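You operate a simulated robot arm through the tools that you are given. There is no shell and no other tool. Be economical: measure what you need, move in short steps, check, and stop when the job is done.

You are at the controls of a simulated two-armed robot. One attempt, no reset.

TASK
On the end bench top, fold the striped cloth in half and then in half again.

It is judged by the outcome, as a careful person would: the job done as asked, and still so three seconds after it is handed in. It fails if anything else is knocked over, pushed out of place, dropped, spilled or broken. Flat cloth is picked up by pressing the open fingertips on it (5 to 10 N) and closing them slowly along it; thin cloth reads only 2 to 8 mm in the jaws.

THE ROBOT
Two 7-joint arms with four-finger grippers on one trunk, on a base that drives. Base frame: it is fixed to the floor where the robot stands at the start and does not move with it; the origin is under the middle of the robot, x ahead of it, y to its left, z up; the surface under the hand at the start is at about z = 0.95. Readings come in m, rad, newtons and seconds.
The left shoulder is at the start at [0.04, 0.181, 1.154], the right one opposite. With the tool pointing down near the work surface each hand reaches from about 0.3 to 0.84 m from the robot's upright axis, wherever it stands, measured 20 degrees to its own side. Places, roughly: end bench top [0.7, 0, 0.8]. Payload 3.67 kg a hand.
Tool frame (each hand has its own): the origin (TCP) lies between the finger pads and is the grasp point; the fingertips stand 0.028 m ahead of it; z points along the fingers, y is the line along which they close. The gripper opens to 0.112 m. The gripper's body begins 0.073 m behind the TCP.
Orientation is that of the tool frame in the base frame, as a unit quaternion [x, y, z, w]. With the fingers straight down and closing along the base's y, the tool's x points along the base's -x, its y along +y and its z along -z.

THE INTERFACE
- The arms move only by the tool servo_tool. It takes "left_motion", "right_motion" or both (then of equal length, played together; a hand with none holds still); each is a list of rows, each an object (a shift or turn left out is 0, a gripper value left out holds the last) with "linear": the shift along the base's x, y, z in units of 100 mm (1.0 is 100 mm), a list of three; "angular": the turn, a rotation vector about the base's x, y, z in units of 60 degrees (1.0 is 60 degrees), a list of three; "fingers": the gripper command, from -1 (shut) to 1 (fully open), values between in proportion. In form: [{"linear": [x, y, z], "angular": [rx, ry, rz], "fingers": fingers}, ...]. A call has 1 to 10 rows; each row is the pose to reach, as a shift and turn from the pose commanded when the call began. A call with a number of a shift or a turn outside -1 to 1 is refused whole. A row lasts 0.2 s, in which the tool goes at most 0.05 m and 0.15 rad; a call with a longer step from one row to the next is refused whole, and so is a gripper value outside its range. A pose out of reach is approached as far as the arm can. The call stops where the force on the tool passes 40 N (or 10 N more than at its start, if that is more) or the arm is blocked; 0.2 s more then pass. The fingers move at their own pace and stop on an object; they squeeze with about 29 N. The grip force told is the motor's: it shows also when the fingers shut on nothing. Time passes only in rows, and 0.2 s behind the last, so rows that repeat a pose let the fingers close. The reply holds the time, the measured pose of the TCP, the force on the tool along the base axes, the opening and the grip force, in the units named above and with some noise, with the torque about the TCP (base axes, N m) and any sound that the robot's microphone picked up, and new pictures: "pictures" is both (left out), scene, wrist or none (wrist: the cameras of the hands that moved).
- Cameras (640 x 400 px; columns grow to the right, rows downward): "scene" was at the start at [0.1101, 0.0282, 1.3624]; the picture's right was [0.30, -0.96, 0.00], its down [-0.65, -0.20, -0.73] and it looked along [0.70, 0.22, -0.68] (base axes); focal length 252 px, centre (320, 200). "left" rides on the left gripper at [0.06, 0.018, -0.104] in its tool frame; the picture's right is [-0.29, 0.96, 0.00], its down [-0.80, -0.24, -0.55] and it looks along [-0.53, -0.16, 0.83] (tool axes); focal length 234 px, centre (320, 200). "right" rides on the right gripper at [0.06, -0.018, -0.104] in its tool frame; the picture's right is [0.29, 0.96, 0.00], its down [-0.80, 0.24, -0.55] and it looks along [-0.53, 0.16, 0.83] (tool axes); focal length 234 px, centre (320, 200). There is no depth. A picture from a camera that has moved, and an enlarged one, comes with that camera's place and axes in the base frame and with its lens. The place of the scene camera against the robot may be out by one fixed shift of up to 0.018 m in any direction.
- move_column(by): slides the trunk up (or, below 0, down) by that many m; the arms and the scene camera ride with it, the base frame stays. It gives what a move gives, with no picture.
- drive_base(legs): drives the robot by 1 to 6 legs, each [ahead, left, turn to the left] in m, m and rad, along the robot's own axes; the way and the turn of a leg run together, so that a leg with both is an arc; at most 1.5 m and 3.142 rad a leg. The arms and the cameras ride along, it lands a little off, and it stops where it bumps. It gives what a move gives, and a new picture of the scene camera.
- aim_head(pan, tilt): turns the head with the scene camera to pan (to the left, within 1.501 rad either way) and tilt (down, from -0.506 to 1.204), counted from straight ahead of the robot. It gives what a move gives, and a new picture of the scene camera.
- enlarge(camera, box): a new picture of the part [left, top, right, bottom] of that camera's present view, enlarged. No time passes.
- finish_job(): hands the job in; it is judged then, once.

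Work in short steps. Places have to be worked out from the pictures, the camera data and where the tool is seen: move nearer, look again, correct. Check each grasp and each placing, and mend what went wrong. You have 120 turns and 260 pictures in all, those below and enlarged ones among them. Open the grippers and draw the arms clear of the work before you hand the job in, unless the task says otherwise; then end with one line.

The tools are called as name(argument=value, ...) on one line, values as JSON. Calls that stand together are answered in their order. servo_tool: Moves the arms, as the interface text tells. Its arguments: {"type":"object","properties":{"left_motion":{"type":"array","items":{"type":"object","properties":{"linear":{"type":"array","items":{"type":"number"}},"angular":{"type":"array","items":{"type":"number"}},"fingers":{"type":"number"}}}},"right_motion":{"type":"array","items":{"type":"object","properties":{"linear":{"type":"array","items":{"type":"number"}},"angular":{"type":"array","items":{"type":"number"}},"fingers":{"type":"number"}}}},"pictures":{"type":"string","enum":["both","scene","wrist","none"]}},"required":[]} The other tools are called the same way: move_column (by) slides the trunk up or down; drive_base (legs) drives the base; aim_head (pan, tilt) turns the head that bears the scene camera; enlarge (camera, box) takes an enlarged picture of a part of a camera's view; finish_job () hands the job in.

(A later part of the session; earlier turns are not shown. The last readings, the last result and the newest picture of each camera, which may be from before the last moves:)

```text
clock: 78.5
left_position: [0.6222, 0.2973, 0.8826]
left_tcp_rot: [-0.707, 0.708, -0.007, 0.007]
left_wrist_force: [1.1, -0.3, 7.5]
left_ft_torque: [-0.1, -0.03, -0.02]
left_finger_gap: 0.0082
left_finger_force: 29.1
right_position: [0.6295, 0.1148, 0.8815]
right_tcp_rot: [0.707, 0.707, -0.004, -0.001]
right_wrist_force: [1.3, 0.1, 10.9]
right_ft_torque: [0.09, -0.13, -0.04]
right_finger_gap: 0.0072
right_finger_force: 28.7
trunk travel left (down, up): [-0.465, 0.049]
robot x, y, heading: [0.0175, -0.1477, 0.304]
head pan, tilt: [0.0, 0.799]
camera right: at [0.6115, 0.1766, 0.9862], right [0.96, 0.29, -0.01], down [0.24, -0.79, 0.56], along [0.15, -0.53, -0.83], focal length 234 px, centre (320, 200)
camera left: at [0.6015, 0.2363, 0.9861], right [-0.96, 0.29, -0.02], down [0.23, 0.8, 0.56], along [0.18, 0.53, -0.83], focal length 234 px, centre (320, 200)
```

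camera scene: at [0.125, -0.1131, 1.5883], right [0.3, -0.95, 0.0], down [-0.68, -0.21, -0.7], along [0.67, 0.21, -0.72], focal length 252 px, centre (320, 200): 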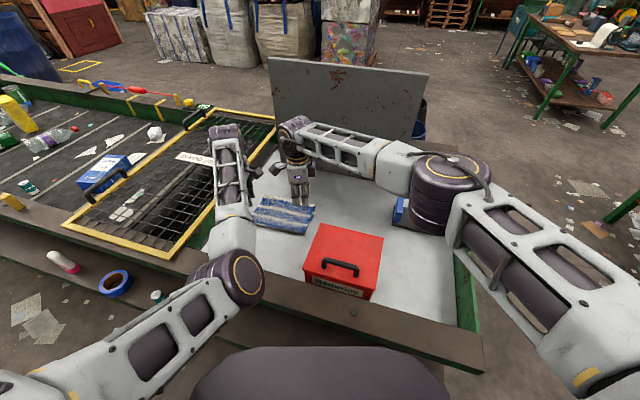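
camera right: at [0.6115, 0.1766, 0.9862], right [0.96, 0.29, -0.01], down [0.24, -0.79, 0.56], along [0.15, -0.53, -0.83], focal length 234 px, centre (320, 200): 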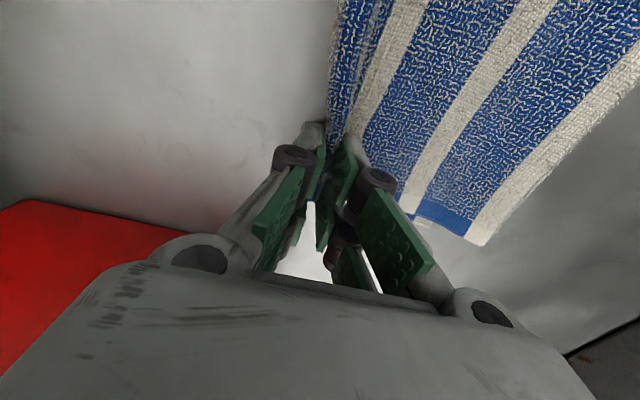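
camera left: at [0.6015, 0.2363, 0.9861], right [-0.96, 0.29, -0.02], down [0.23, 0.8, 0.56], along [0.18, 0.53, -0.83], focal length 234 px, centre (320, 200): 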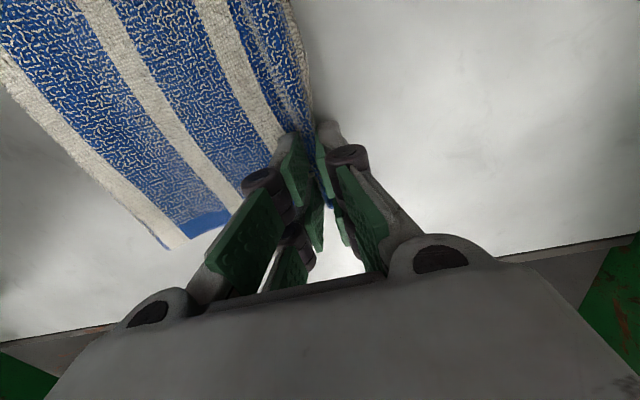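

The grips read 8.2 and 7.2 mm, so both layers of the fold are held, with no loose hem this time. A simple flip away from me will work, so I'll lift slightly and draw the cloth about 80 mm toward me to leave room.

move_column(by=0.012)

drive_base(legs=[[-0.0765, 0.024, 0]])

enlarge(camera="right", box=[0, 0, 640, 400])

enlarge(camera="left", box=[0, 0, 640, 400])

```text
clock: 79.1
left_position: [0.6225, 0.2976, 0.8931]
left_tcp_rot: [-0.706, 0.708, -0.007, 0.005]
left_wrist_force: [0.2, -0.3, -0.4]
left_ft_torque: [0.0, -0.01, 0.01]
left_finger_gap: 0.0077
left_finger_force: 29.4
right_position: [0.6297, 0.1149, 0.8921]
right_tcp_rot: [0.707, 0.707, -0.005, -0.001]
right_wrist_force: [-0.8, 0.4, -0.1]
right_ft_torque: [-0.01, -0.01, -0.01]
right_finger_gap: 0.007
right_finger_force: 29.2
trunk travel left (down, up): [-0.477, 0.037]
robot x, y, heading: [0.0191, -0.1457, 0.304]
head pan, tilt: [0.0, 0.799]
```

```text
clock: 80.2
left_position: [0.5434, 0.2975, 0.8922]
left_tcp_rot: [-0.706, 0.708, -0.006, 0.003]
left_wrist_force: [0.1, -0.4, -0.6]
left_ft_torque: [-0.02, 0.02, 0.05]
left_finger_gap: 0.0077
left_finger_force: 29.1
right_position: [0.5516, 0.1155, 0.8911]
right_tcp_rot: [0.707, 0.707, -0.006, -0.002]
right_wrist_force: [0.0, -0.5, 0.7]
right_ft_torque: [0.02, 0.0, -0.04]
right_finger_gap: 0.0066
right_finger_force: 29.0
trunk travel left (down, up): [-0.477, 0.037]
robot x, y, heading: [-0.0603, -0.1466, 0.301]
head pan, tilt: [0.0, 0.799]
camera scene: at [0.0483, -0.1145, 1.5608], right [0.3, -0.95, 0.0], down [-0.69, -0.21, -0.7], along [0.66, 0.21, -0.72], focal length 252 px, centre (320, 200)
```

scene: 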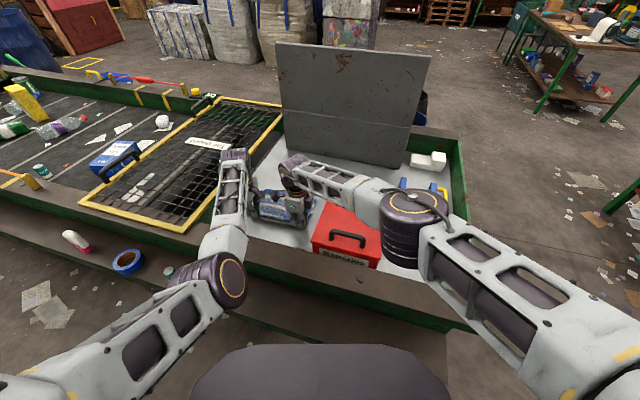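

```text
1.00 times, centred on (320, 200) of right (not enlarged: the box is as wide or as high as the picture)
camera zoom: at [0.5343, 0.1773, 0.9961], right [0.96, 0.29, -0.01], down [0.25, -0.79, 0.56], along [0.15, -0.54, -0.83], focal length 234 px, centre (320, 200)
```

zoom: 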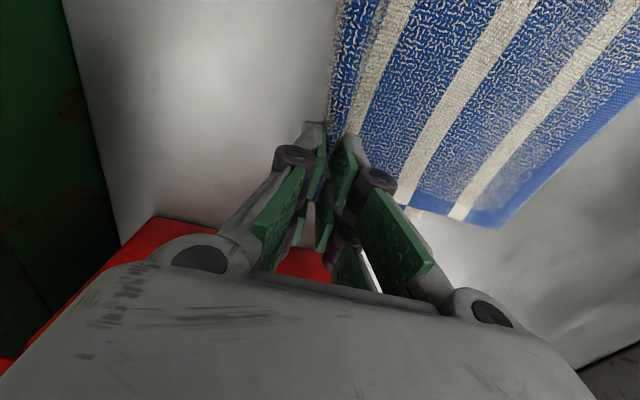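

```text
1.00 times, centred on (320, 200) of left (not enlarged: the box is as wide or as high as the picture)
camera zoom: at [0.5241, 0.2369, 0.9958], right [-0.96, 0.29, -0.02], down [0.23, 0.8, 0.56], along [0.17, 0.53, -0.83], focal length 234 px, centre (320, 200)
```

zoom: 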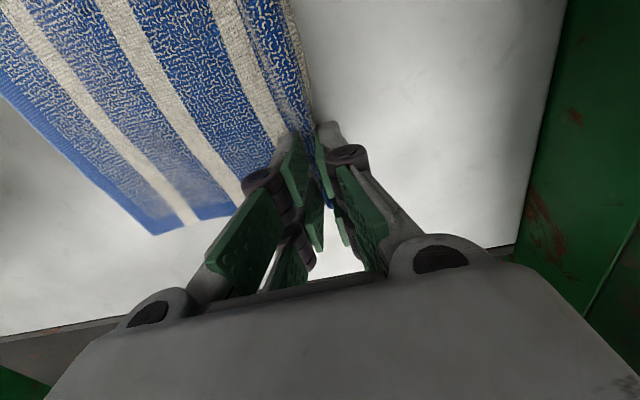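

The cloth followed and now spans x≈0.548–0.69. I'll draw it another 50 mm so the base won't need to go further forward than before, then start the flip: up first, then away.

drive_base(legs=[[-0.0478, 0.0148, 0]])

servo_tool(left_motion=[{"linear": [0, 0, 0.15]}, {"linear": [0, 0, 0.3]}], right_motion=[{"linear": [0, 0, 0.15]}, {"linear": [0, 0, 0.3]}], pictures="wrist")

```text
clock: 81.1
left_position: [0.4987, 0.2955, 0.8891]
left_tcp_rot: [-0.706, 0.708, -0.006, 0.003]
left_wrist_force: [0.8, -1.0, 0.0]
left_ft_torque: [-0.01, 0.09, 0.01]
left_finger_gap: 0.0078
left_finger_force: 28.7
right_position: [0.507, 0.116, 0.8889]
right_tcp_rot: [0.708, 0.706, -0.008, -0.002]
right_wrist_force: [0.7, 0.8, -0.6]
right_ft_torque: [0.04, 0.08, -0.02]
right_finger_gap: 0.0068
right_finger_force: 29.1
trunk travel left (down, up): [-0.477, 0.037]
robot x, y, heading: [-0.1098, -0.147, 0.302]
head pan, tilt: [0.0, 0.799]
camera scene: at [0.0053, -0.1142, 1.5604], right [0.3, -0.96, 0.0], down [-0.69, -0.21, -0.69], along [0.66, 0.21, -0.72], focal length 252 px, centre (320, 200)
```

scene: 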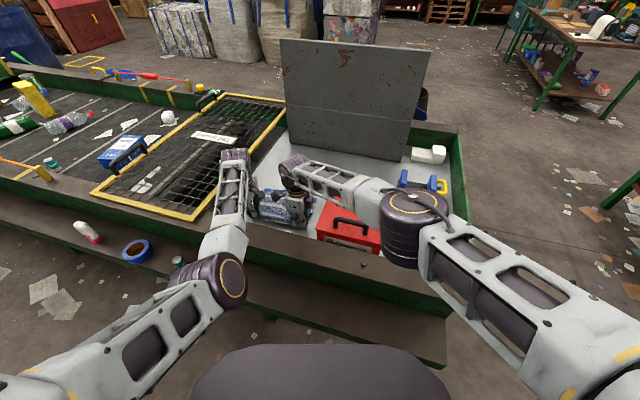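

```text
clock: 81.7
left_position: [0.498, 0.295, 0.9224]
left_tcp_rot: [-0.706, 0.708, -0.006, 0.005]
left_wrist_force: [0.3, 0.3, 0.1]
left_ft_torque: [0.01, -0.01, -0.01]
left_finger_gap: 0.0079
left_finger_force: 28.8
right_position: [0.5057, 0.1147, 0.9215]
right_tcp_rot: [0.709, 0.706, -0.005, -0.001]
right_wrist_force: [-0.1, -0.1, -0.3]
right_ft_torque: [0.05, 0.03, -0.02]
right_finger_gap: 0.0068
right_finger_force: 29.6
trunk travel left (down, up): [-0.477, 0.037]
robot x, y, heading: [-0.1104, -0.1455, 0.301]
head pan, tilt: [0.0, 0.799]
camera right: at [0.4873, 0.1764, 1.026], right [0.96, 0.28, -0.01], down [0.24, -0.79, 0.56], along [0.15, -0.54, -0.83], focal length 234 px, centre (320, 200)
camera left: at [0.4766, 0.2354, 1.026], right [-0.96, 0.29, -0.02], down [0.23, 0.8, 0.56], along [0.18, 0.53, -0.83], focal length 234 px, centre (320, 200)
```

right: 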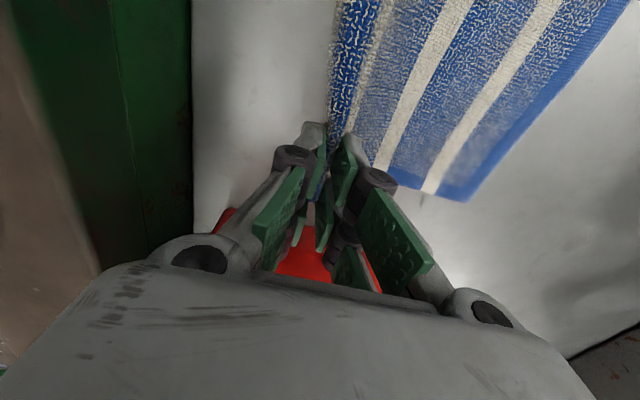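
left: 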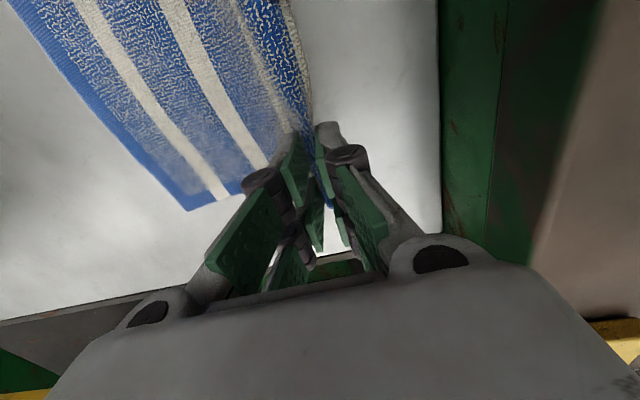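

Both layers are rising together. I'll continue the arc: raise the trunk 35 mm and drive away in two steps.

drive_base(legs=[[0.038, -0.012, 0]])

move_column(by=0.03)

drive_base(legs=[[0.043, -0.013, 0]])

enlarge(camera="right", box=[0, 0, 640, 400])

enlarge(camera="left", box=[0, 0, 640, 400])

```text
clock: 82.6
left_position: [0.5286, 0.2962, 0.9271]
left_tcp_rot: [-0.706, 0.708, -0.01, 0.008]
left_wrist_force: [-1.0, 0.8, 1.1]
left_ft_torque: [-0.01, -0.03, 0.01]
left_finger_gap: 0.0078
left_finger_force: 29.2
right_position: [0.5356, 0.1154, 0.925]
right_tcp_rot: [0.707, 0.707, -0.004, 0.0]
right_wrist_force: [-1.6, 0.5, 0.8]
right_ft_torque: [-0.02, -0.04, -0.01]
right_finger_gap: 0.0068
right_finger_force: 29.2
trunk travel left (down, up): [-0.477, 0.037]
robot x, y, heading: [-0.0695, -0.1479, 0.303]
head pan, tilt: [0.0, 0.799]
camera scene: at [0.0271, -0.1155, 1.5617], right [0.3, -0.95, 0.0], down [-0.68, -0.21, -0.7], along [0.67, 0.21, -0.71], focal length 252 px, centre (320, 200)
```

scene: 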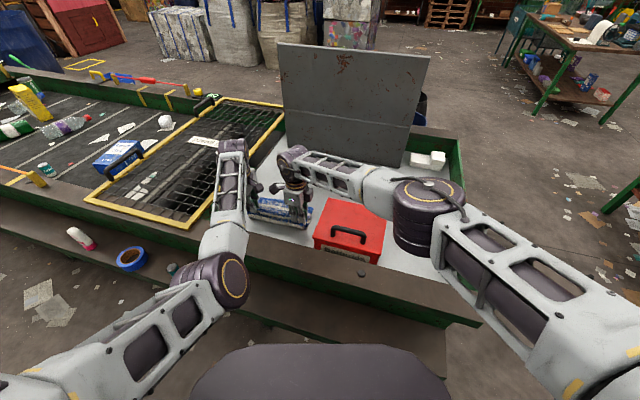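

```text
clock: 83.3
left_position: [0.5342, 0.2967, 0.9513]
left_tcp_rot: [-0.706, 0.708, -0.006, 0.005]
left_wrist_force: [0.4, 0.7, -0.1]
left_ft_torque: [-0.01, 0.04, 0.01]
left_finger_gap: 0.0078
left_finger_force: 28.9
right_position: [0.541, 0.1155, 0.9506]
right_tcp_rot: [0.707, 0.707, -0.005, -0.002]
right_wrist_force: [0.4, 0.3, -0.4]
right_ft_torque: [0.05, 0.04, 0.0]
right_finger_gap: 0.0068
right_finger_force: 28.8
trunk travel left (down, up): [-0.507, 0.007]
robot x, y, heading: [-0.0704, -0.147, 0.296]
head pan, tilt: [0.0, 0.799]
```

```text
clock: 84.2
left_position: [0.5697, 0.2983, 0.9577]
left_tcp_rot: [-0.706, 0.708, -0.009, 0.008]
left_wrist_force: [-0.9, -0.5, 0.5]
left_ft_torque: [0.02, -0.05, -0.02]
left_finger_gap: 0.0082
left_finger_force: 29.4
right_position: [0.5777, 0.1172, 0.9553]
right_tcp_rot: [0.707, 0.707, -0.003, 0.001]
right_wrist_force: [-0.8, 0.0, 0.3]
right_ft_torque: [0.0, -0.08, -0.02]
right_finger_gap: 0.0066
right_finger_force: 29.1
trunk travel left (down, up): [-0.507, 0.007]
robot x, y, heading: [-0.0296, -0.1462, 0.306]
head pan, tilt: [0.0, 0.799]
camera scene: at [0.0691, -0.1152, 1.591], right [0.3, -0.95, 0.0], down [-0.68, -0.21, -0.7], along [0.67, 0.21, -0.71], focal length 252 px, centre (320, 200)
```

scene: 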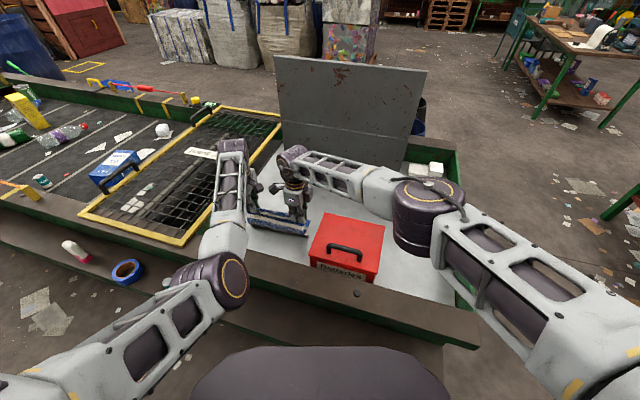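

```text
1.00 times, centred on (320, 200) of right (not enlarged: the box is as wide or as high as the picture)
camera zoom: at [0.5587, 0.1785, 1.0605], right [0.96, 0.29, 0.0], down [0.24, -0.79, 0.56], along [0.16, -0.53, -0.83], focal length 234 px, centre (320, 200)
```

zoom: 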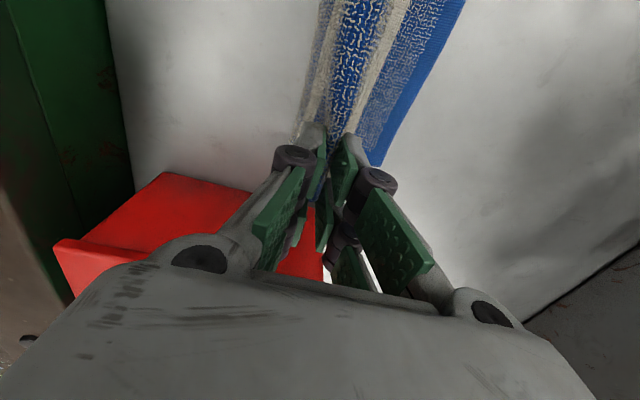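

```text
1.00 times, centred on (320, 200) of left (not enlarged: the box is as wide or as high as the picture)
camera zoom: at [0.5494, 0.2368, 1.0603], right [-0.96, 0.29, -0.02], down [0.23, 0.8, 0.56], along [0.18, 0.53, -0.83], focal length 234 px, centre (320, 200)
```

zoom: 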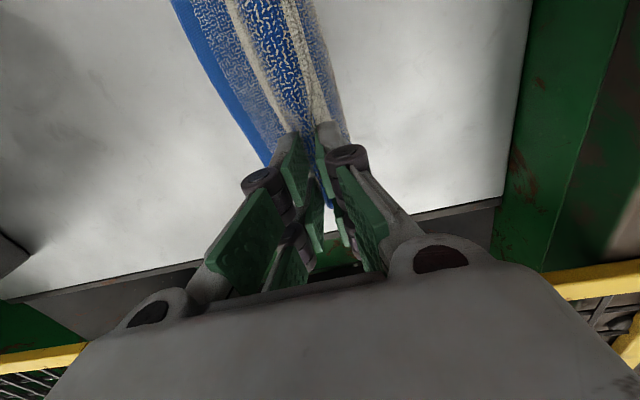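

The arc is going well: free edges at x≈0.635, hands at 0.574. I'll carry on forward while lowering.

drive_base(legs=[[0.027, -0.009, 0]])

move_column(by=-0.025)

drive_base(legs=[[0.025, -0.008, 0]])

move_column(by=-0.02)

enlarge(camera="right", box=[0, 0, 640, 400])

enlarge(camera="left", box=[0, 0, 640, 400])

```text
clock: 85.0
left_position: [0.5988, 0.2968, 0.9547]
left_tcp_rot: [0.707, -0.707, 0.007, -0.007]
left_wrist_force: [-0.6, 0.6, 0.9]
left_ft_torque: [0.04, -0.02, -0.02]
left_finger_gap: 0.0076
left_finger_force: 28.9
right_position: [0.6071, 0.1169, 0.954]
right_tcp_rot: [0.706, 0.708, -0.004, 0.0]
right_wrist_force: [-1.1, 0.9, 0.6]
right_ft_torque: [-0.04, -0.02, 0.01]
right_finger_gap: 0.0068
right_finger_force: 28.6
trunk travel left (down, up): [-0.507, 0.007]
robot x, y, heading: [0.002, -0.1491, 0.301]
head pan, tilt: [0.0, 0.799]
camera scene: at [0.1011, -0.1152, 1.5907], right [0.3, -0.95, 0.0], down [-0.68, -0.21, -0.7], along [0.67, 0.21, -0.71], focal length 252 px, centre (320, 200)
```

scene: 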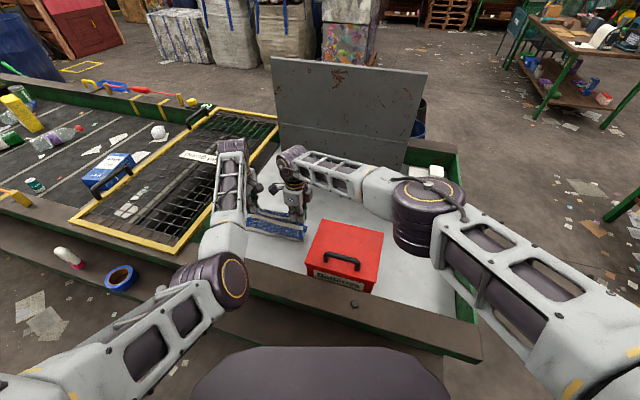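

```text
clock: 85.8
left_position: [0.6035, 0.2964, 0.9267]
left_tcp_rot: [-0.707, 0.707, -0.007, 0.006]
left_wrist_force: [0.0, 0.4, -0.9]
left_ft_torque: [0.01, 0.0, -0.01]
left_finger_gap: 0.0078
left_finger_force: 29.3
right_position: [0.6105, 0.1176, 0.9266]
right_tcp_rot: [0.706, 0.708, -0.006, -0.002]
right_wrist_force: [0.9, 0.2, -0.3]
right_ft_torque: [-0.02, 0.04, -0.02]
right_finger_gap: 0.0066
right_finger_force: 29.1
trunk travel left (down, up): [-0.482, 0.032]
robot x, y, heading: [-0.0029, -0.1525, 0.306]
head pan, tilt: [0.0, 0.799]
```

```text
clock: 86.6
left_position: [0.6241, 0.2965, 0.9308]
left_tcp_rot: [-0.707, 0.707, -0.009, 0.007]
left_wrist_force: [0.7, 0.6, 0.6]
left_ft_torque: [0.02, -0.03, -0.01]
left_finger_gap: 0.0077
left_finger_force: 28.9
right_position: [0.6331, 0.1168, 0.9308]
right_tcp_rot: [0.706, 0.708, -0.002, 0.0]
right_wrist_force: [-0.9, 0.0, 0.1]
right_ft_torque: [-0.03, -0.03, 0.0]
right_finger_gap: 0.0067
right_finger_force: 28.9
trunk travel left (down, up): [-0.482, 0.032]
robot x, y, heading: [0.0265, -0.1509, 0.303]
head pan, tilt: [0.0, 0.799]
camera scene: at [0.1268, -0.116, 1.5664], right [0.3, -0.95, 0.0], down [-0.68, -0.21, -0.7], along [0.67, 0.21, -0.71], focal length 252 px, centre (320, 200)
```

scene: 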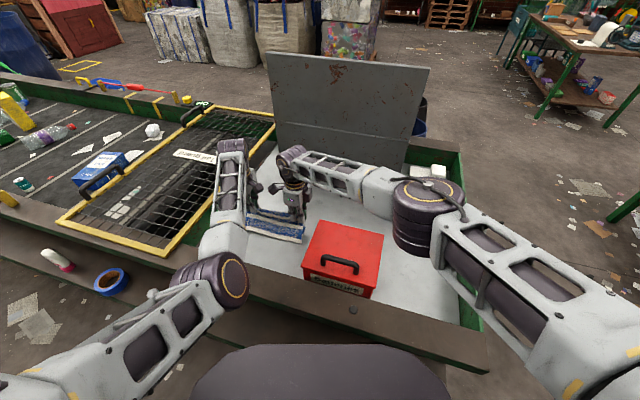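

```text
clock: 87.2
left_position: [0.6287, 0.2968, 0.9079]
left_tcp_rot: [0.707, -0.707, 0.007, -0.006]
left_wrist_force: [0.7, -0.2, 0.0]
left_ft_torque: [0.01, -0.01, 0.0]
left_finger_gap: 0.0079
left_finger_force: 29.7
right_position: [0.6361, 0.1183, 0.9079]
right_tcp_rot: [0.706, 0.708, -0.004, -0.002]
right_wrist_force: [0.1, 0.1, 0.2]
right_ft_torque: [0.03, -0.01, -0.02]
right_finger_gap: 0.0067
right_finger_force: 28.6
trunk travel left (down, up): [-0.462, 0.052]
robot x, y, heading: [0.0279, -0.1464, 0.3]
head pan, tilt: [0.0, 0.799]
```

```text
1.00 times, centred on (320, 200) of right (not enlarged: the box is as wide or as high as the picture)
camera zoom: at [0.6174, 0.1794, 1.0118], right [0.96, 0.29, -0.01], down [0.25, -0.79, 0.56], along [0.15, -0.53, -0.83], focal length 234 px, centre (320, 200)
```

zoom: 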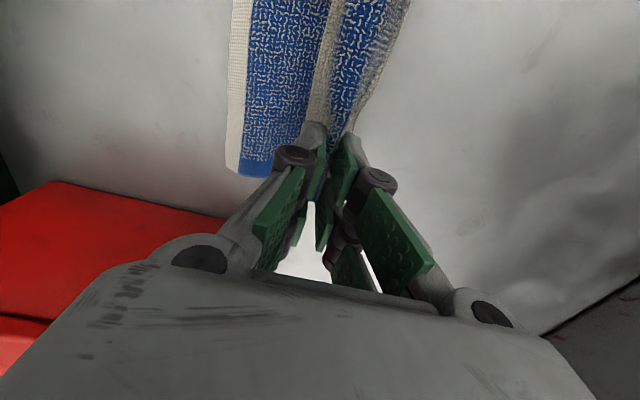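

```text
1.00 times, centred on (320, 200) of left (not enlarged: the box is as wide or as high as the picture)
camera zoom: at [0.6091, 0.2369, 1.0115], right [-0.96, 0.29, -0.02], down [0.23, 0.8, 0.56], along [0.17, 0.53, -0.83], focal length 234 px, centre (320, 200)
```

zoom: 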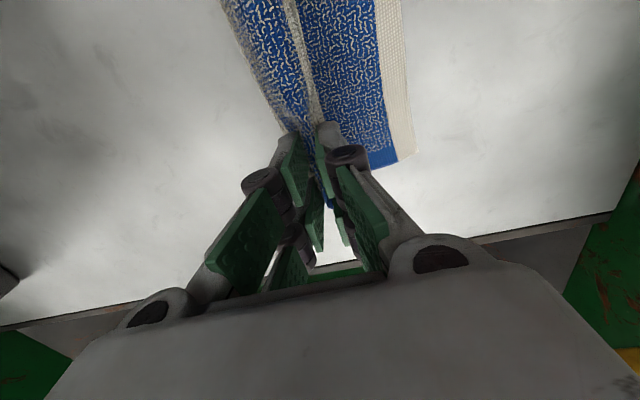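

On the near side I see a white boundary at x≈0.576, which should be the new hinge but could be a loose layer edge. I'll zoom in to be sure before releasing.

enlarge(camera="scene", box=[220, 170, 340, 255])

enlarge(camera="right", box=[200, 0, 440, 200])

enlarge(camera="left", box=[200, 0, 440, 200])

```text
4.71 times, centred on (280, 212) of scene
camera zoom: at [0.1333, -0.1155, 1.5457], right [0.3, -0.95, 0.0], down [-0.69, -0.21, -0.7], along [0.66, 0.21, -0.72], focal length 1188 px, centre (508, 141)
```

zoom: 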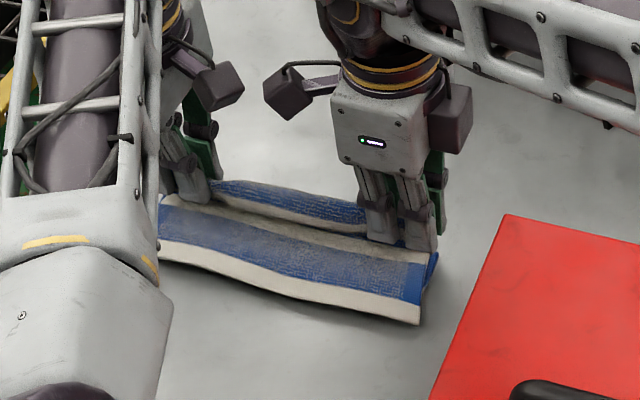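

```text
2.00 times, centred on (320, 100) of right
camera zoom: at [0.6174, 0.1794, 1.0118], right [0.96, 0.29, -0.01], down [0.25, -0.79, 0.56], along [0.15, -0.53, -0.83], focal length 468 px, centre (320, 400)
```

zoom: 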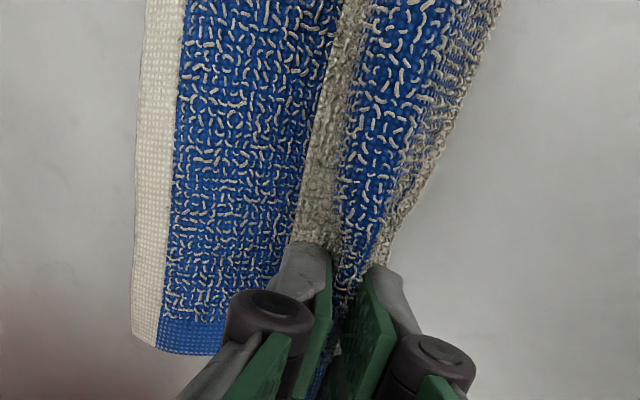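

```text
2.00 times, centred on (320, 100) of left
camera zoom: at [0.6091, 0.2369, 1.0115], right [-0.96, 0.29, -0.02], down [0.23, 0.8, 0.56], along [0.17, 0.53, -0.83], focal length 468 px, centre (320, 400)
```

zoom: 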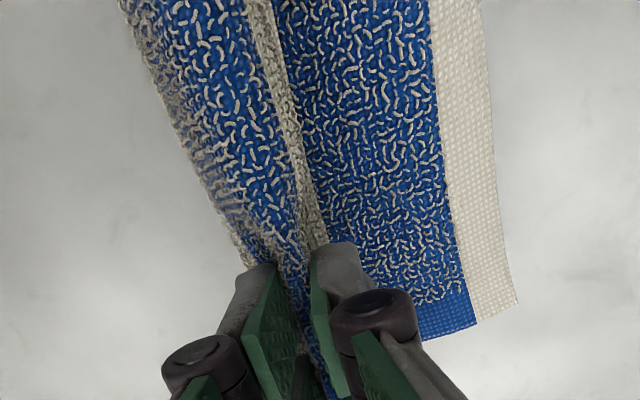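

It is a free edge: the two layers parted like a tent, with the lower one kicked out toward me, because I lifted too high. The fold ridge is still firmly gripped. I'll lift so both layers hang together, re-lay them, and then fold with a much lower rolling motion.

move_column(by=0.05)

servo_tool(left_motion=[{"linear": [0, 0, 0.2]}, {"linear": [0, 0, 0.4]}, {"linear": [0, 0, 0.6]}, {"linear": [0, 0, 0.8]}, {"linear": [0, 0, 0.9]}, {"linear": [0, 0, 0.9]}, {"linear": [0, 0, 0.9]}], right_motion=[{"linear": [0, 0, 0.2]}, {"linear": [0, 0, 0.4]}, {"linear": [0, 0, 0.6]}, {"linear": [0, 0, 0.8]}, {"linear": [0, 0, 0.9]}, {"linear": [0, 0, 0.9]}, {"linear": [0, 0, 0.9]}])

```text
clock: 88.2
left_position: [0.6292, 0.2971, 0.9575]
left_tcp_rot: [-0.707, 0.707, -0.007, 0.006]
left_wrist_force: [0.5, 0.2, 0.5]
left_ft_torque: [-0.01, -0.02, 0.02]
left_finger_gap: 0.0078
left_finger_force: 29.5
right_position: [0.6349, 0.1185, 0.9566]
right_tcp_rot: [0.706, 0.709, -0.007, -0.001]
right_wrist_force: [-0.4, 0.7, 0.1]
right_ft_torque: [0.02, -0.01, -0.02]
right_finger_gap: 0.0065
right_finger_force: 29.1
trunk travel left (down, up): [-0.512, 0.002]
robot x, y, heading: [0.0258, -0.1445, 0.3]
head pan, tilt: [0.0, 0.799]
```

```text
clock: 89.8
left_position: [0.6301, 0.297, 1.0485]
left_tcp_rot: [0.707, -0.707, 0.006, -0.006]
left_wrist_force: [0.3, 0.0, -0.3]
left_ft_torque: [0.0, 0.02, -0.02]
left_finger_gap: 0.0077
left_finger_force: 28.7
right_position: [0.6351, 0.119, 1.0465]
right_tcp_rot: [0.706, 0.708, -0.006, -0.003]
right_wrist_force: [-0.2, 0.0, -0.1]
right_ft_torque: [-0.01, 0.02, 0.03]
right_finger_gap: 0.0067
right_finger_force: 28.7
trunk travel left (down, up): [-0.512, 0.002]
robot x, y, heading: [0.0234, -0.1472, 0.307]
head pan, tilt: [0.0, 0.799]
camera scene: at [0.1327, -0.1156, 1.5949], right [0.3, -0.95, 0.0], down [-0.68, -0.21, -0.7], along [0.67, 0.21, -0.72], focal length 252 px, centre (320, 200)
camera right: at [0.6174, 0.1795, 1.151], right [0.96, 0.29, -0.01], down [0.25, -0.79, 0.56], along [0.15, -0.53, -0.83], focal length 234 px, centre (320, 200)
camera left: at [0.6091, 0.2367, 1.1516], right [-0.96, 0.29, -0.02], down [0.23, 0.8, 0.56], along [0.17, 0.53, -0.83], focal length 234 px, centre (320, 200)
```

scene: 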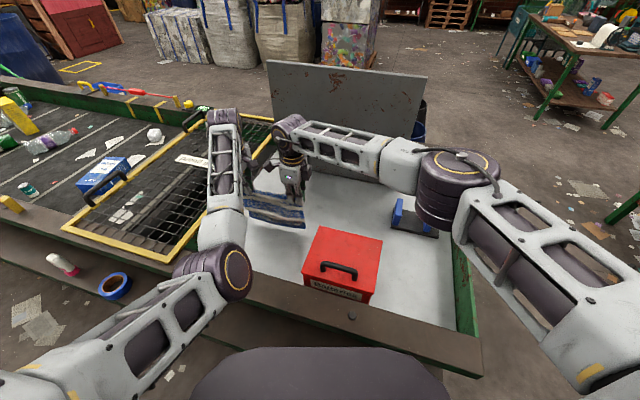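
right: 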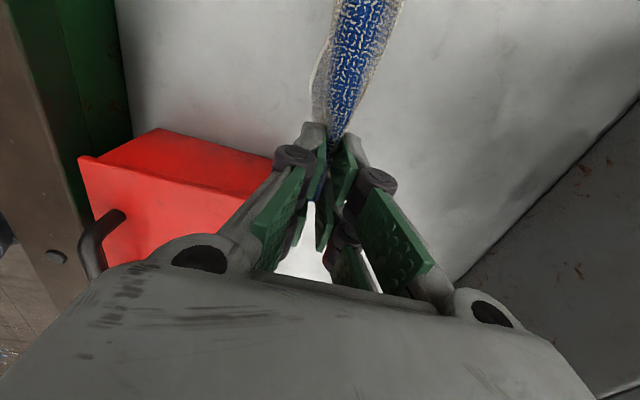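
left: 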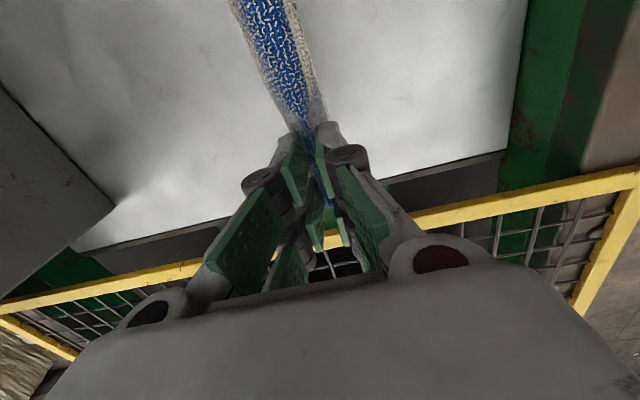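

Both layers hang together again. I'll check the hanging edges before laying them.

enlarge(camera="scene", box=[220, 130, 340, 245])

```text
3.48 times, centred on (280, 188) of scene
camera zoom: at [0.1327, -0.1156, 1.5949], right [0.3, -0.95, 0.0], down [-0.68, -0.21, -0.7], along [0.67, 0.21, -0.72], focal length 878 px, centre (459, 244)
```

zoom: 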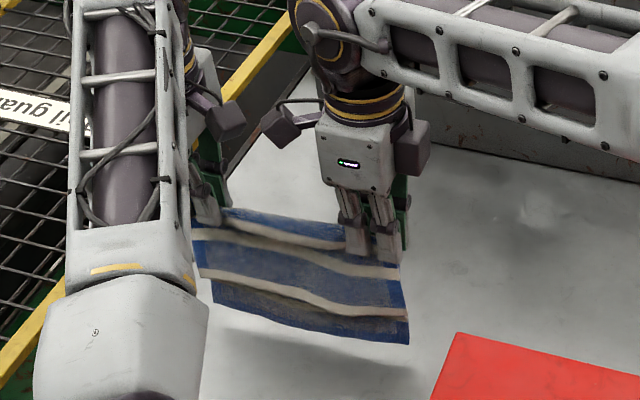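

The layers hang straight, offset by roughly 2 cm at the bottom edge, which is acceptable. I'll lower and back up alternately to lay them down with their free edges pointing away from me.

servo_tool(left_motion=[{"linear": [0, 0, -0.2]}, {"linear": [0, 0, -0.4]}, {"linear": [0, 0, -0.45]}], right_motion=[{"linear": [0, 0, -0.2]}, {"linear": [0, 0, -0.4]}, {"linear": [0, 0, -0.45]}], pictures="none")

drive_base(legs=[[-0.0335, 0.0105, 0]])

servo_tool(left_motion=[{"linear": [0, 0, -0.15]}, {"linear": [0, 0, -0.3]}], right_motion=[{"linear": [0, 0, -0.15]}, {"linear": [0, 0, -0.3]}], pictures="none")

drive_base(legs=[[-0.0335, 0.0105, 0]])

enlarge(camera="right", box=[0, 0, 640, 400])

enlarge(camera="scene", box=[220, 150, 340, 245])

```text
clock: 90.6
left_position: [0.6284, 0.2978, 1.0035]
left_tcp_rot: [-0.707, 0.707, -0.007, 0.005]
left_wrist_force: [0.5, -1.1, -0.2]
left_ft_torque: [-0.01, 0.05, -0.03]
left_finger_gap: 0.0077
left_finger_force: 29.1
right_position: [0.6351, 0.1181, 1.0014]
right_tcp_rot: [0.706, 0.708, -0.005, -0.002]
right_wrist_force: [-0.3, -0.3, -0.2]
right_ft_torque: [0.02, 0.01, -0.02]
right_finger_gap: 0.0067
right_finger_force: 28.7
trunk travel left (down, up): [-0.512, 0.002]
robot x, y, heading: [0.0246, -0.147, 0.298]
head pan, tilt: [0.0, 0.799]
```

```text
clock: 91.4
left_position: [0.6024, 0.2968, 0.9979]
left_tcp_rot: [0.707, -0.707, 0.004, -0.003]
left_wrist_force: [1.8, -0.9, -0.6]
left_ft_torque: [-0.03, 0.13, -0.01]
left_finger_gap: 0.0078
left_finger_force: 28.7
right_position: [0.6088, 0.1189, 0.996]
right_tcp_rot: [0.706, 0.708, -0.008, -0.004]
right_wrist_force: [1.9, -0.6, -0.9]
right_ft_torque: [-0.02, 0.11, -0.03]
right_finger_gap: 0.0067
right_finger_force: 29.1
trunk travel left (down, up): [-0.512, 0.002]
robot x, y, heading: [-0.0076, -0.1504, 0.303]
head pan, tilt: [0.0, 0.799]
camera scene: at [0.1094, -0.1148, 1.5941], right [0.3, -0.95, 0.0], down [-0.69, -0.21, -0.69], along [0.66, 0.21, -0.72], focal length 252 px, centre (320, 200)
```

scene: 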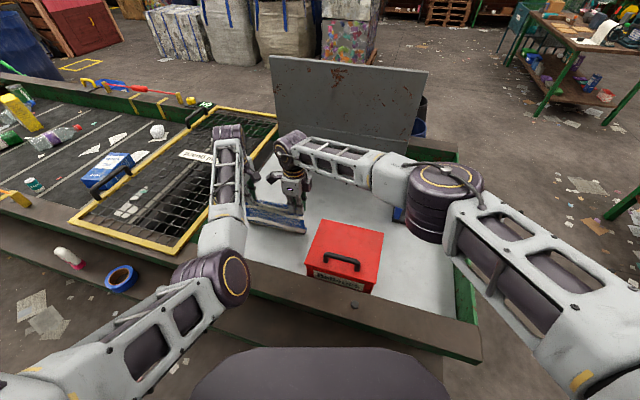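

```text
clock: 92.0
left_position: [0.5995, 0.297, 0.9705]
left_tcp_rot: [-0.706, 0.708, -0.007, 0.004]
left_wrist_force: [1.0, 0.1, 0.6]
left_ft_torque: [-0.03, 0.03, -0.03]
left_finger_gap: 0.0079
left_finger_force: 28.9
right_position: [0.6056, 0.1167, 0.9686]
right_tcp_rot: [0.706, 0.708, -0.006, -0.003]
right_wrist_force: [0.1, 0.1, -0.5]
right_ft_torque: [0.0, 0.06, 0.0]
right_finger_gap: 0.0068
right_finger_force: 28.8
trunk travel left (down, up): [-0.512, 0.002]
robot x, y, heading: [-0.0105, -0.1521, 0.302]
head pan, tilt: [0.0, 0.799]
```

```text
clock: 92.9
left_position: [0.5671, 0.2971, 0.9682]
left_tcp_rot: [-0.706, 0.708, -0.005, 0.004]
left_wrist_force: [0.6, 0.7, -0.8]
left_ft_torque: [-0.02, 0.13, -0.04]
left_finger_gap: 0.0079
left_finger_force: 28.9
right_position: [0.5748, 0.1162, 0.9668]
right_tcp_rot: [0.706, 0.708, -0.008, -0.003]
right_wrist_force: [0.7, 0.6, -1.1]
right_ft_torque: [0.01, 0.12, -0.01]
right_finger_gap: 0.0064
right_finger_force: 29.0
trunk travel left (down, up): [-0.512, 0.002]
robot x, y, heading: [-0.0431, -0.1503, 0.306]
head pan, tilt: [0.0, 0.799]
camera scene: at [0.0741, -0.115, 1.5942], right [0.3, -0.95, 0.0], down [-0.69, -0.21, -0.69], along [0.66, 0.21, -0.72], focal length 252 px, centre (320, 200)
```

scene: 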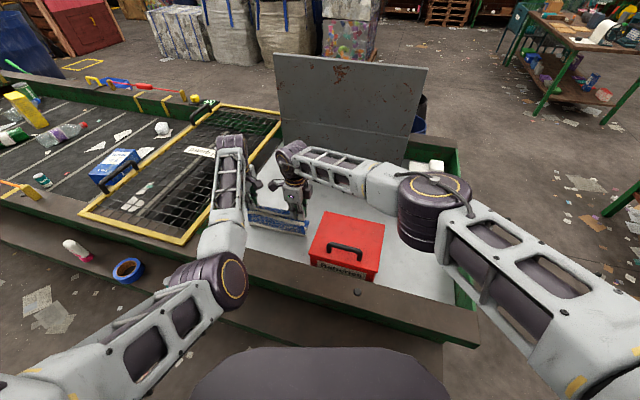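

```text
1.00 times, centred on (320, 200) of right (not enlarged: the box is as wide or as high as the picture)
camera zoom: at [0.5573, 0.1781, 1.0717], right [0.96, 0.29, -0.02], down [0.25, -0.79, 0.55], along [0.15, -0.54, -0.83], focal length 234 px, centre (320, 200)
```

zoom: 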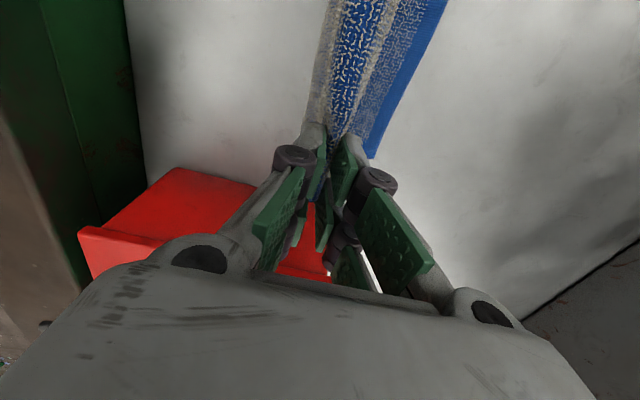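

```text
4.21 times, centred on (280, 198) of scene
camera zoom: at [0.0741, -0.115, 1.5942], right [0.3, -0.95, 0.0], down [-0.69, -0.21, -0.69], along [0.66, 0.21, -0.72], focal length 1063 px, centre (488, 210)
```

zoom: 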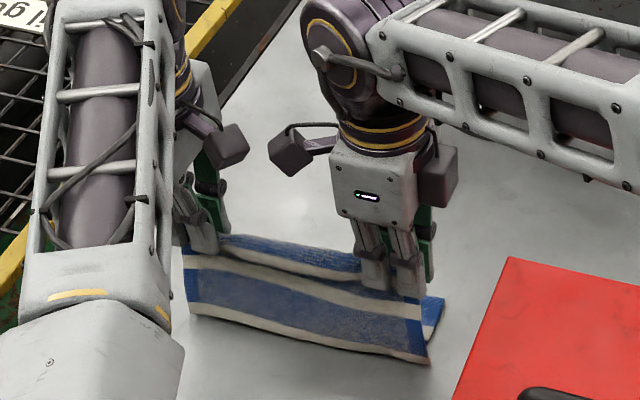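

The shorter (white-edged) layer is standing on the near side. I'll raise 30 mm to straighten it and back up before lowering, so both edges trail away from me.

servo_tool(left_motion=[{"linear": [0, 0, 0.15]}, {"linear": [0, 0, 0.3]}, {"linear": [0, 0, 0.35]}], right_motion=[{"linear": [0, 0, 0.15]}, {"linear": [0, 0, 0.3]}, {"linear": [0, 0, 0.35]}], pictures="none")

drive_base(legs=[[-0.0287, 0.009, 0]])

enlarge(camera="scene", box=[220, 150, 340, 245])

```text
clock: 93.7
left_position: [0.5618, 0.2958, 1.0079]
left_tcp_rot: [-0.706, 0.708, -0.008, 0.006]
left_wrist_force: [0.4, -0.8, -0.6]
left_ft_torque: [0.01, -0.03, -0.02]
left_finger_gap: 0.0078
left_finger_force: 29.0
right_position: [0.5672, 0.1172, 1.0073]
right_tcp_rot: [0.707, 0.708, -0.005, -0.002]
right_wrist_force: [0.2, 0.2, 0.3]
right_ft_torque: [-0.02, -0.03, 0.0]
right_finger_gap: 0.0065
right_finger_force: 28.7
trunk travel left (down, up): [-0.512, 0.002]
robot x, y, heading: [-0.0442, -0.1466, 0.3]
head pan, tilt: [0.0, 0.799]
```

```text
clock: 94.5
left_position: [0.5404, 0.295, 1.0032]
left_tcp_rot: [0.707, -0.707, 0.005, -0.003]
left_wrist_force: [0.7, -0.7, 0.0]
left_ft_torque: [0.02, 0.1, 0.02]
left_finger_gap: 0.0079
left_finger_force: 28.7
right_position: [0.5466, 0.1152, 1.0011]
right_tcp_rot: [0.708, 0.707, -0.007, -0.003]
right_wrist_force: [-0.1, 0.1, -1.3]
right_ft_torque: [0.0, 0.1, 0.04]
right_finger_gap: 0.0068
right_finger_force: 29.1
trunk travel left (down, up): [-0.512, 0.002]
robot x, y, heading: [-0.069, -0.1513, 0.299]
head pan, tilt: [0.0, 0.799]
camera scene: at [0.0459, -0.1149, 1.5941], right [0.3, -0.96, 0.0], down [-0.69, -0.21, -0.69], along [0.66, 0.21, -0.72], focal length 252 px, centre (320, 200)
```

scene: 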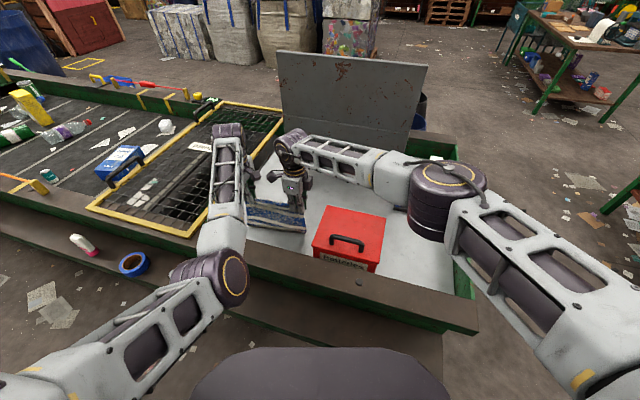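

```text
4.21 times, centred on (280, 198) of scene
camera zoom: at [0.0459, -0.1149, 1.5941], right [0.3, -0.96, 0.0], down [-0.69, -0.21, -0.69], along [0.66, 0.21, -0.72], focal length 1063 px, centre (488, 210)
```

zoom: 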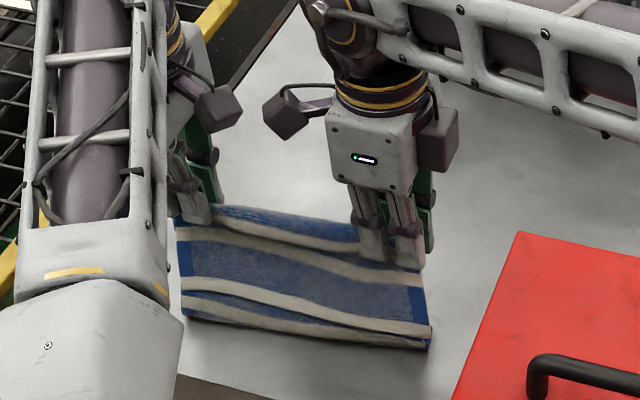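

Now both layers trail properly, with the white edge just off the tray. I'll continue backing up with only slight lowering so it drags out flat.

drive_base(legs=[[-0.0287, 0.009, 0]])

servo_tool(left_motion=[{"linear": [0, 0, -0.1]}, {"linear": [0, 0, -0.2]}], right_motion=[{"linear": [0, 0, -0.1]}, {"linear": [0, 0, -0.2]}], pictures="none")

drive_base(legs=[[-0.0287, 0.009, 0]])

enlarge(camera="scene", box=[220, 150, 340, 245])

enlarge(camera="right", box=[200, 0, 520, 200])

```text
clock: 95.4
left_position: [0.5084, 0.2962, 1.004]
left_tcp_rot: [-0.706, 0.709, -0.006, 0.003]
left_wrist_force: [0.4, 0.3, -0.8]
left_ft_torque: [0.02, 0.11, 0.01]
left_finger_gap: 0.008
left_finger_force: 29.1
right_position: [0.5171, 0.1143, 1.0024]
right_tcp_rot: [0.709, 0.705, -0.008, -0.002]
right_wrist_force: [0.1, -0.9, -0.5]
right_ft_torque: [0.01, 0.1, 0.01]
right_finger_gap: 0.0066
right_finger_force: 28.7
trunk travel left (down, up): [-0.512, 0.002]
robot x, y, heading: [-0.1032, -0.1479, 0.297]
head pan, tilt: [0.0, 0.799]
camera scene: at [0.0139, -0.115, 1.5944], right [0.3, -0.96, 0.0], down [-0.69, -0.21, -0.69], along [0.66, 0.21, -0.72], focal length 252 px, centre (320, 200)
```

scene: 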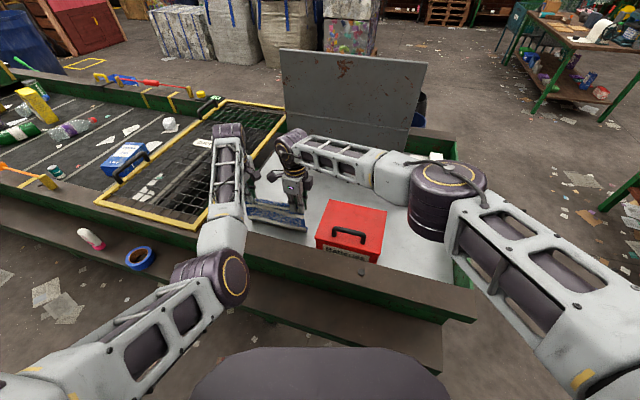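

```text
clock: 96.0
left_position: [0.5073, 0.2947, 0.9853]
left_tcp_rot: [-0.706, 0.708, -0.007, 0.005]
left_wrist_force: [0.4, 0.1, -1.2]
left_ft_torque: [-0.04, 0.03, -0.01]
left_finger_gap: 0.0078
left_finger_force: 29.0
right_position: [0.5154, 0.1147, 0.9833]
right_tcp_rot: [0.708, 0.707, -0.006, -0.001]
right_wrist_force: [-0.1, 0.2, -0.7]
right_ft_torque: [0.02, 0.05, -0.03]
right_finger_gap: 0.0063
right_finger_force: 29.5
trunk travel left (down, up): [-0.512, 0.002]
robot x, y, heading: [-0.0983, -0.1511, 0.3]
head pan, tilt: [0.0, 0.799]
```

```text
clock: 96.8
left_position: [0.48, 0.2941, 0.9821]
left_tcp_rot: [-0.706, 0.708, -0.004, 0.003]
left_wrist_force: [0.6, -1.1, -0.1]
left_ft_torque: [-0.05, 0.09, 0.0]
left_finger_gap: 0.0077
left_finger_force: 29.1
right_position: [0.4888, 0.1131, 0.9826]
right_tcp_rot: [0.709, 0.705, -0.008, -0.003]
right_wrist_force: [1.2, 0.7, -0.8]
right_ft_torque: [0.01, 0.13, 0.01]
right_finger_gap: 0.0066
right_finger_force: 29.3
trunk travel left (down, up): [-0.512, 0.002]
robot x, y, heading: [-0.1287, -0.1494, 0.301]
head pan, tilt: [0.0, 0.799]
camera scene: at [-0.0139, -0.115, 1.5942], right [0.3, -0.96, 0.0], down [-0.69, -0.21, -0.69], along [0.66, 0.21, -0.72], focal length 252 px, centre (320, 200)
```

scene: 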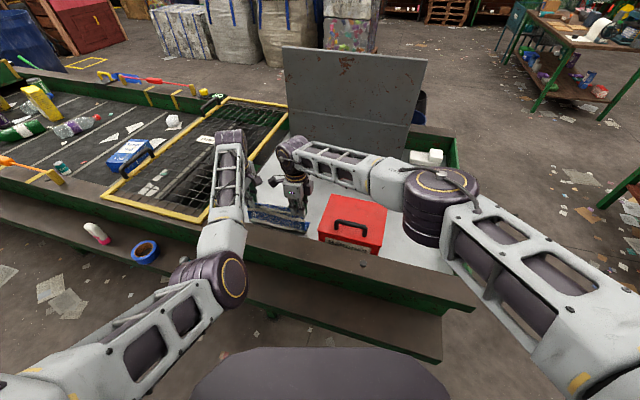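

```text
4.21 times, centred on (280, 198) of scene
camera zoom: at [-0.0139, -0.115, 1.5942], right [0.3, -0.96, 0.0], down [-0.69, -0.21, -0.69], along [0.66, 0.21, -0.72], focal length 1063 px, centre (488, 210)
```

zoom: 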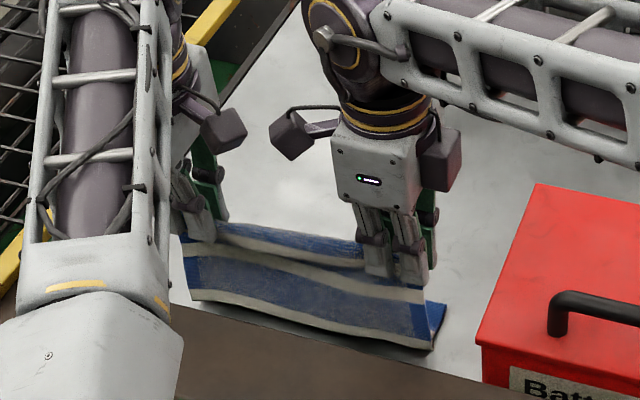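

```text
2.00 times, centred on (360, 100) of right
camera zoom: at [0.4721, 0.1754, 1.0863], right [0.96, 0.28, -0.02], down [0.24, -0.79, 0.56], along [0.15, -0.54, -0.83], focal length 468 px, centre (240, 400)
```

zoom: 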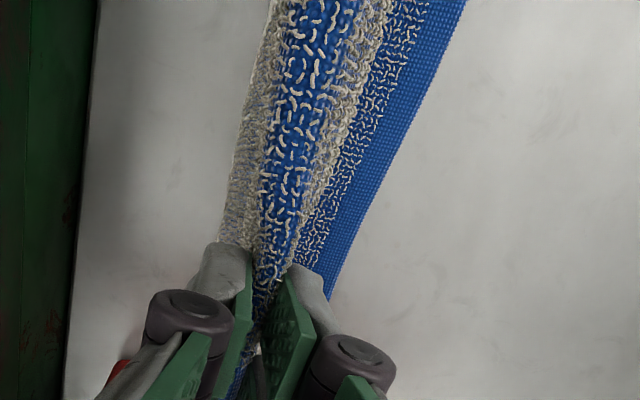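

Backing up just drags both edges. The reverse should work, though: the white layer already leans toward me, so moving away at low height will make both layers trail toward me. I'll lower to about 70 mm and drive 90 mm away.

servo_tool(left_motion=[{"linear": [0, 0, -0.12]}, {"linear": [0, 0, -0.22]}], right_motion=[{"linear": [0, 0, -0.12]}, {"linear": [0, 0, -0.22]}], pictures="none")

drive_base(legs=[[0.086, -0.027, 0]])

enlarge(camera="right", box=[120, 0, 520, 250])

```text
clock: 97.4
left_position: [0.479, 0.2957, 0.9622]
left_tcp_rot: [-0.705, 0.709, -0.006, 0.005]
left_wrist_force: [0.0, -0.8, -0.9]
left_ft_torque: [-0.03, 0.03, 0.0]
left_finger_gap: 0.0079
left_finger_force: 29.4
right_position: [0.486, 0.1144, 0.9621]
right_tcp_rot: [0.709, 0.705, -0.007, -0.001]
right_wrist_force: [0.8, 0.2, -0.6]
right_ft_torque: [0.03, 0.05, -0.02]
right_finger_gap: 0.0065
right_finger_force: 28.2
trunk travel left (down, up): [-0.512, 0.002]
robot x, y, heading: [-0.1241, -0.1479, 0.3]
head pan, tilt: [0.0, 0.799]
```

```text
clock: 98.5
left_position: [0.5623, 0.2945, 0.9657]
left_tcp_rot: [-0.706, 0.708, -0.007, 0.006]
left_wrist_force: [-0.2, -0.3, 0.1]
left_ft_torque: [-0.02, -0.03, -0.02]
left_finger_gap: 0.0078
left_finger_force: 28.5
right_position: [0.5696, 0.1139, 0.9651]
right_tcp_rot: [0.709, 0.706, -0.006, 0.0]
right_wrist_force: [-0.2, 0.5, 0.1]
right_ft_torque: [0.02, 0.0, -0.01]
right_finger_gap: 0.0067
right_finger_force: 28.4
trunk travel left (down, up): [-0.512, 0.002]
robot x, y, heading: [-0.0405, -0.1508, 0.304]
head pan, tilt: [0.0, 0.799]
camera scene: at [0.0632, -0.1157, 1.5951], right [0.3, -0.96, 0.0], down [-0.68, -0.21, -0.7], along [0.67, 0.21, -0.72], focal length 252 px, centre (320, 200)
```

scene: 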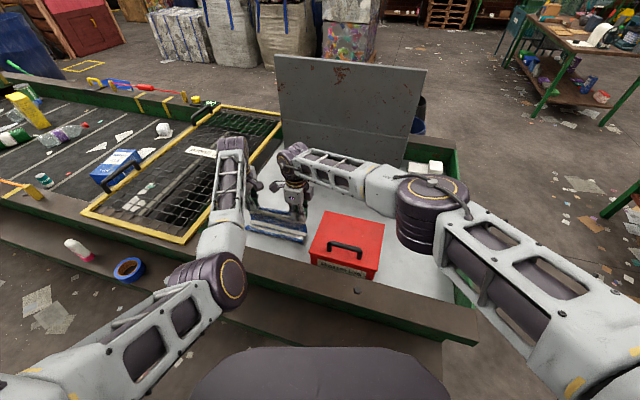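

```text
1.60 times, centred on (320, 125) of right
camera zoom: at [0.5525, 0.1752, 1.0688], right [0.96, 0.28, -0.01], down [0.24, -0.79, 0.56], along [0.15, -0.54, -0.83], focal length 375 px, centre (320, 320)
```

zoom: 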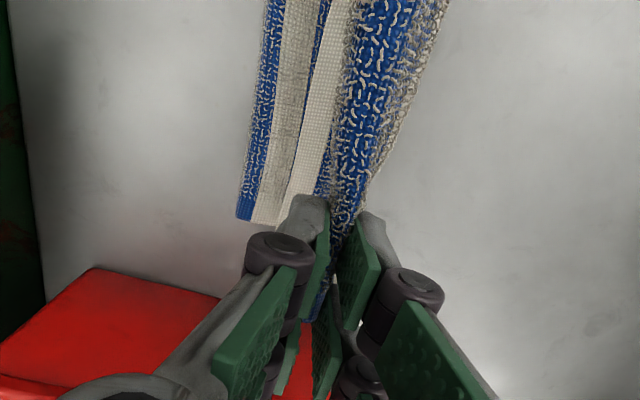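

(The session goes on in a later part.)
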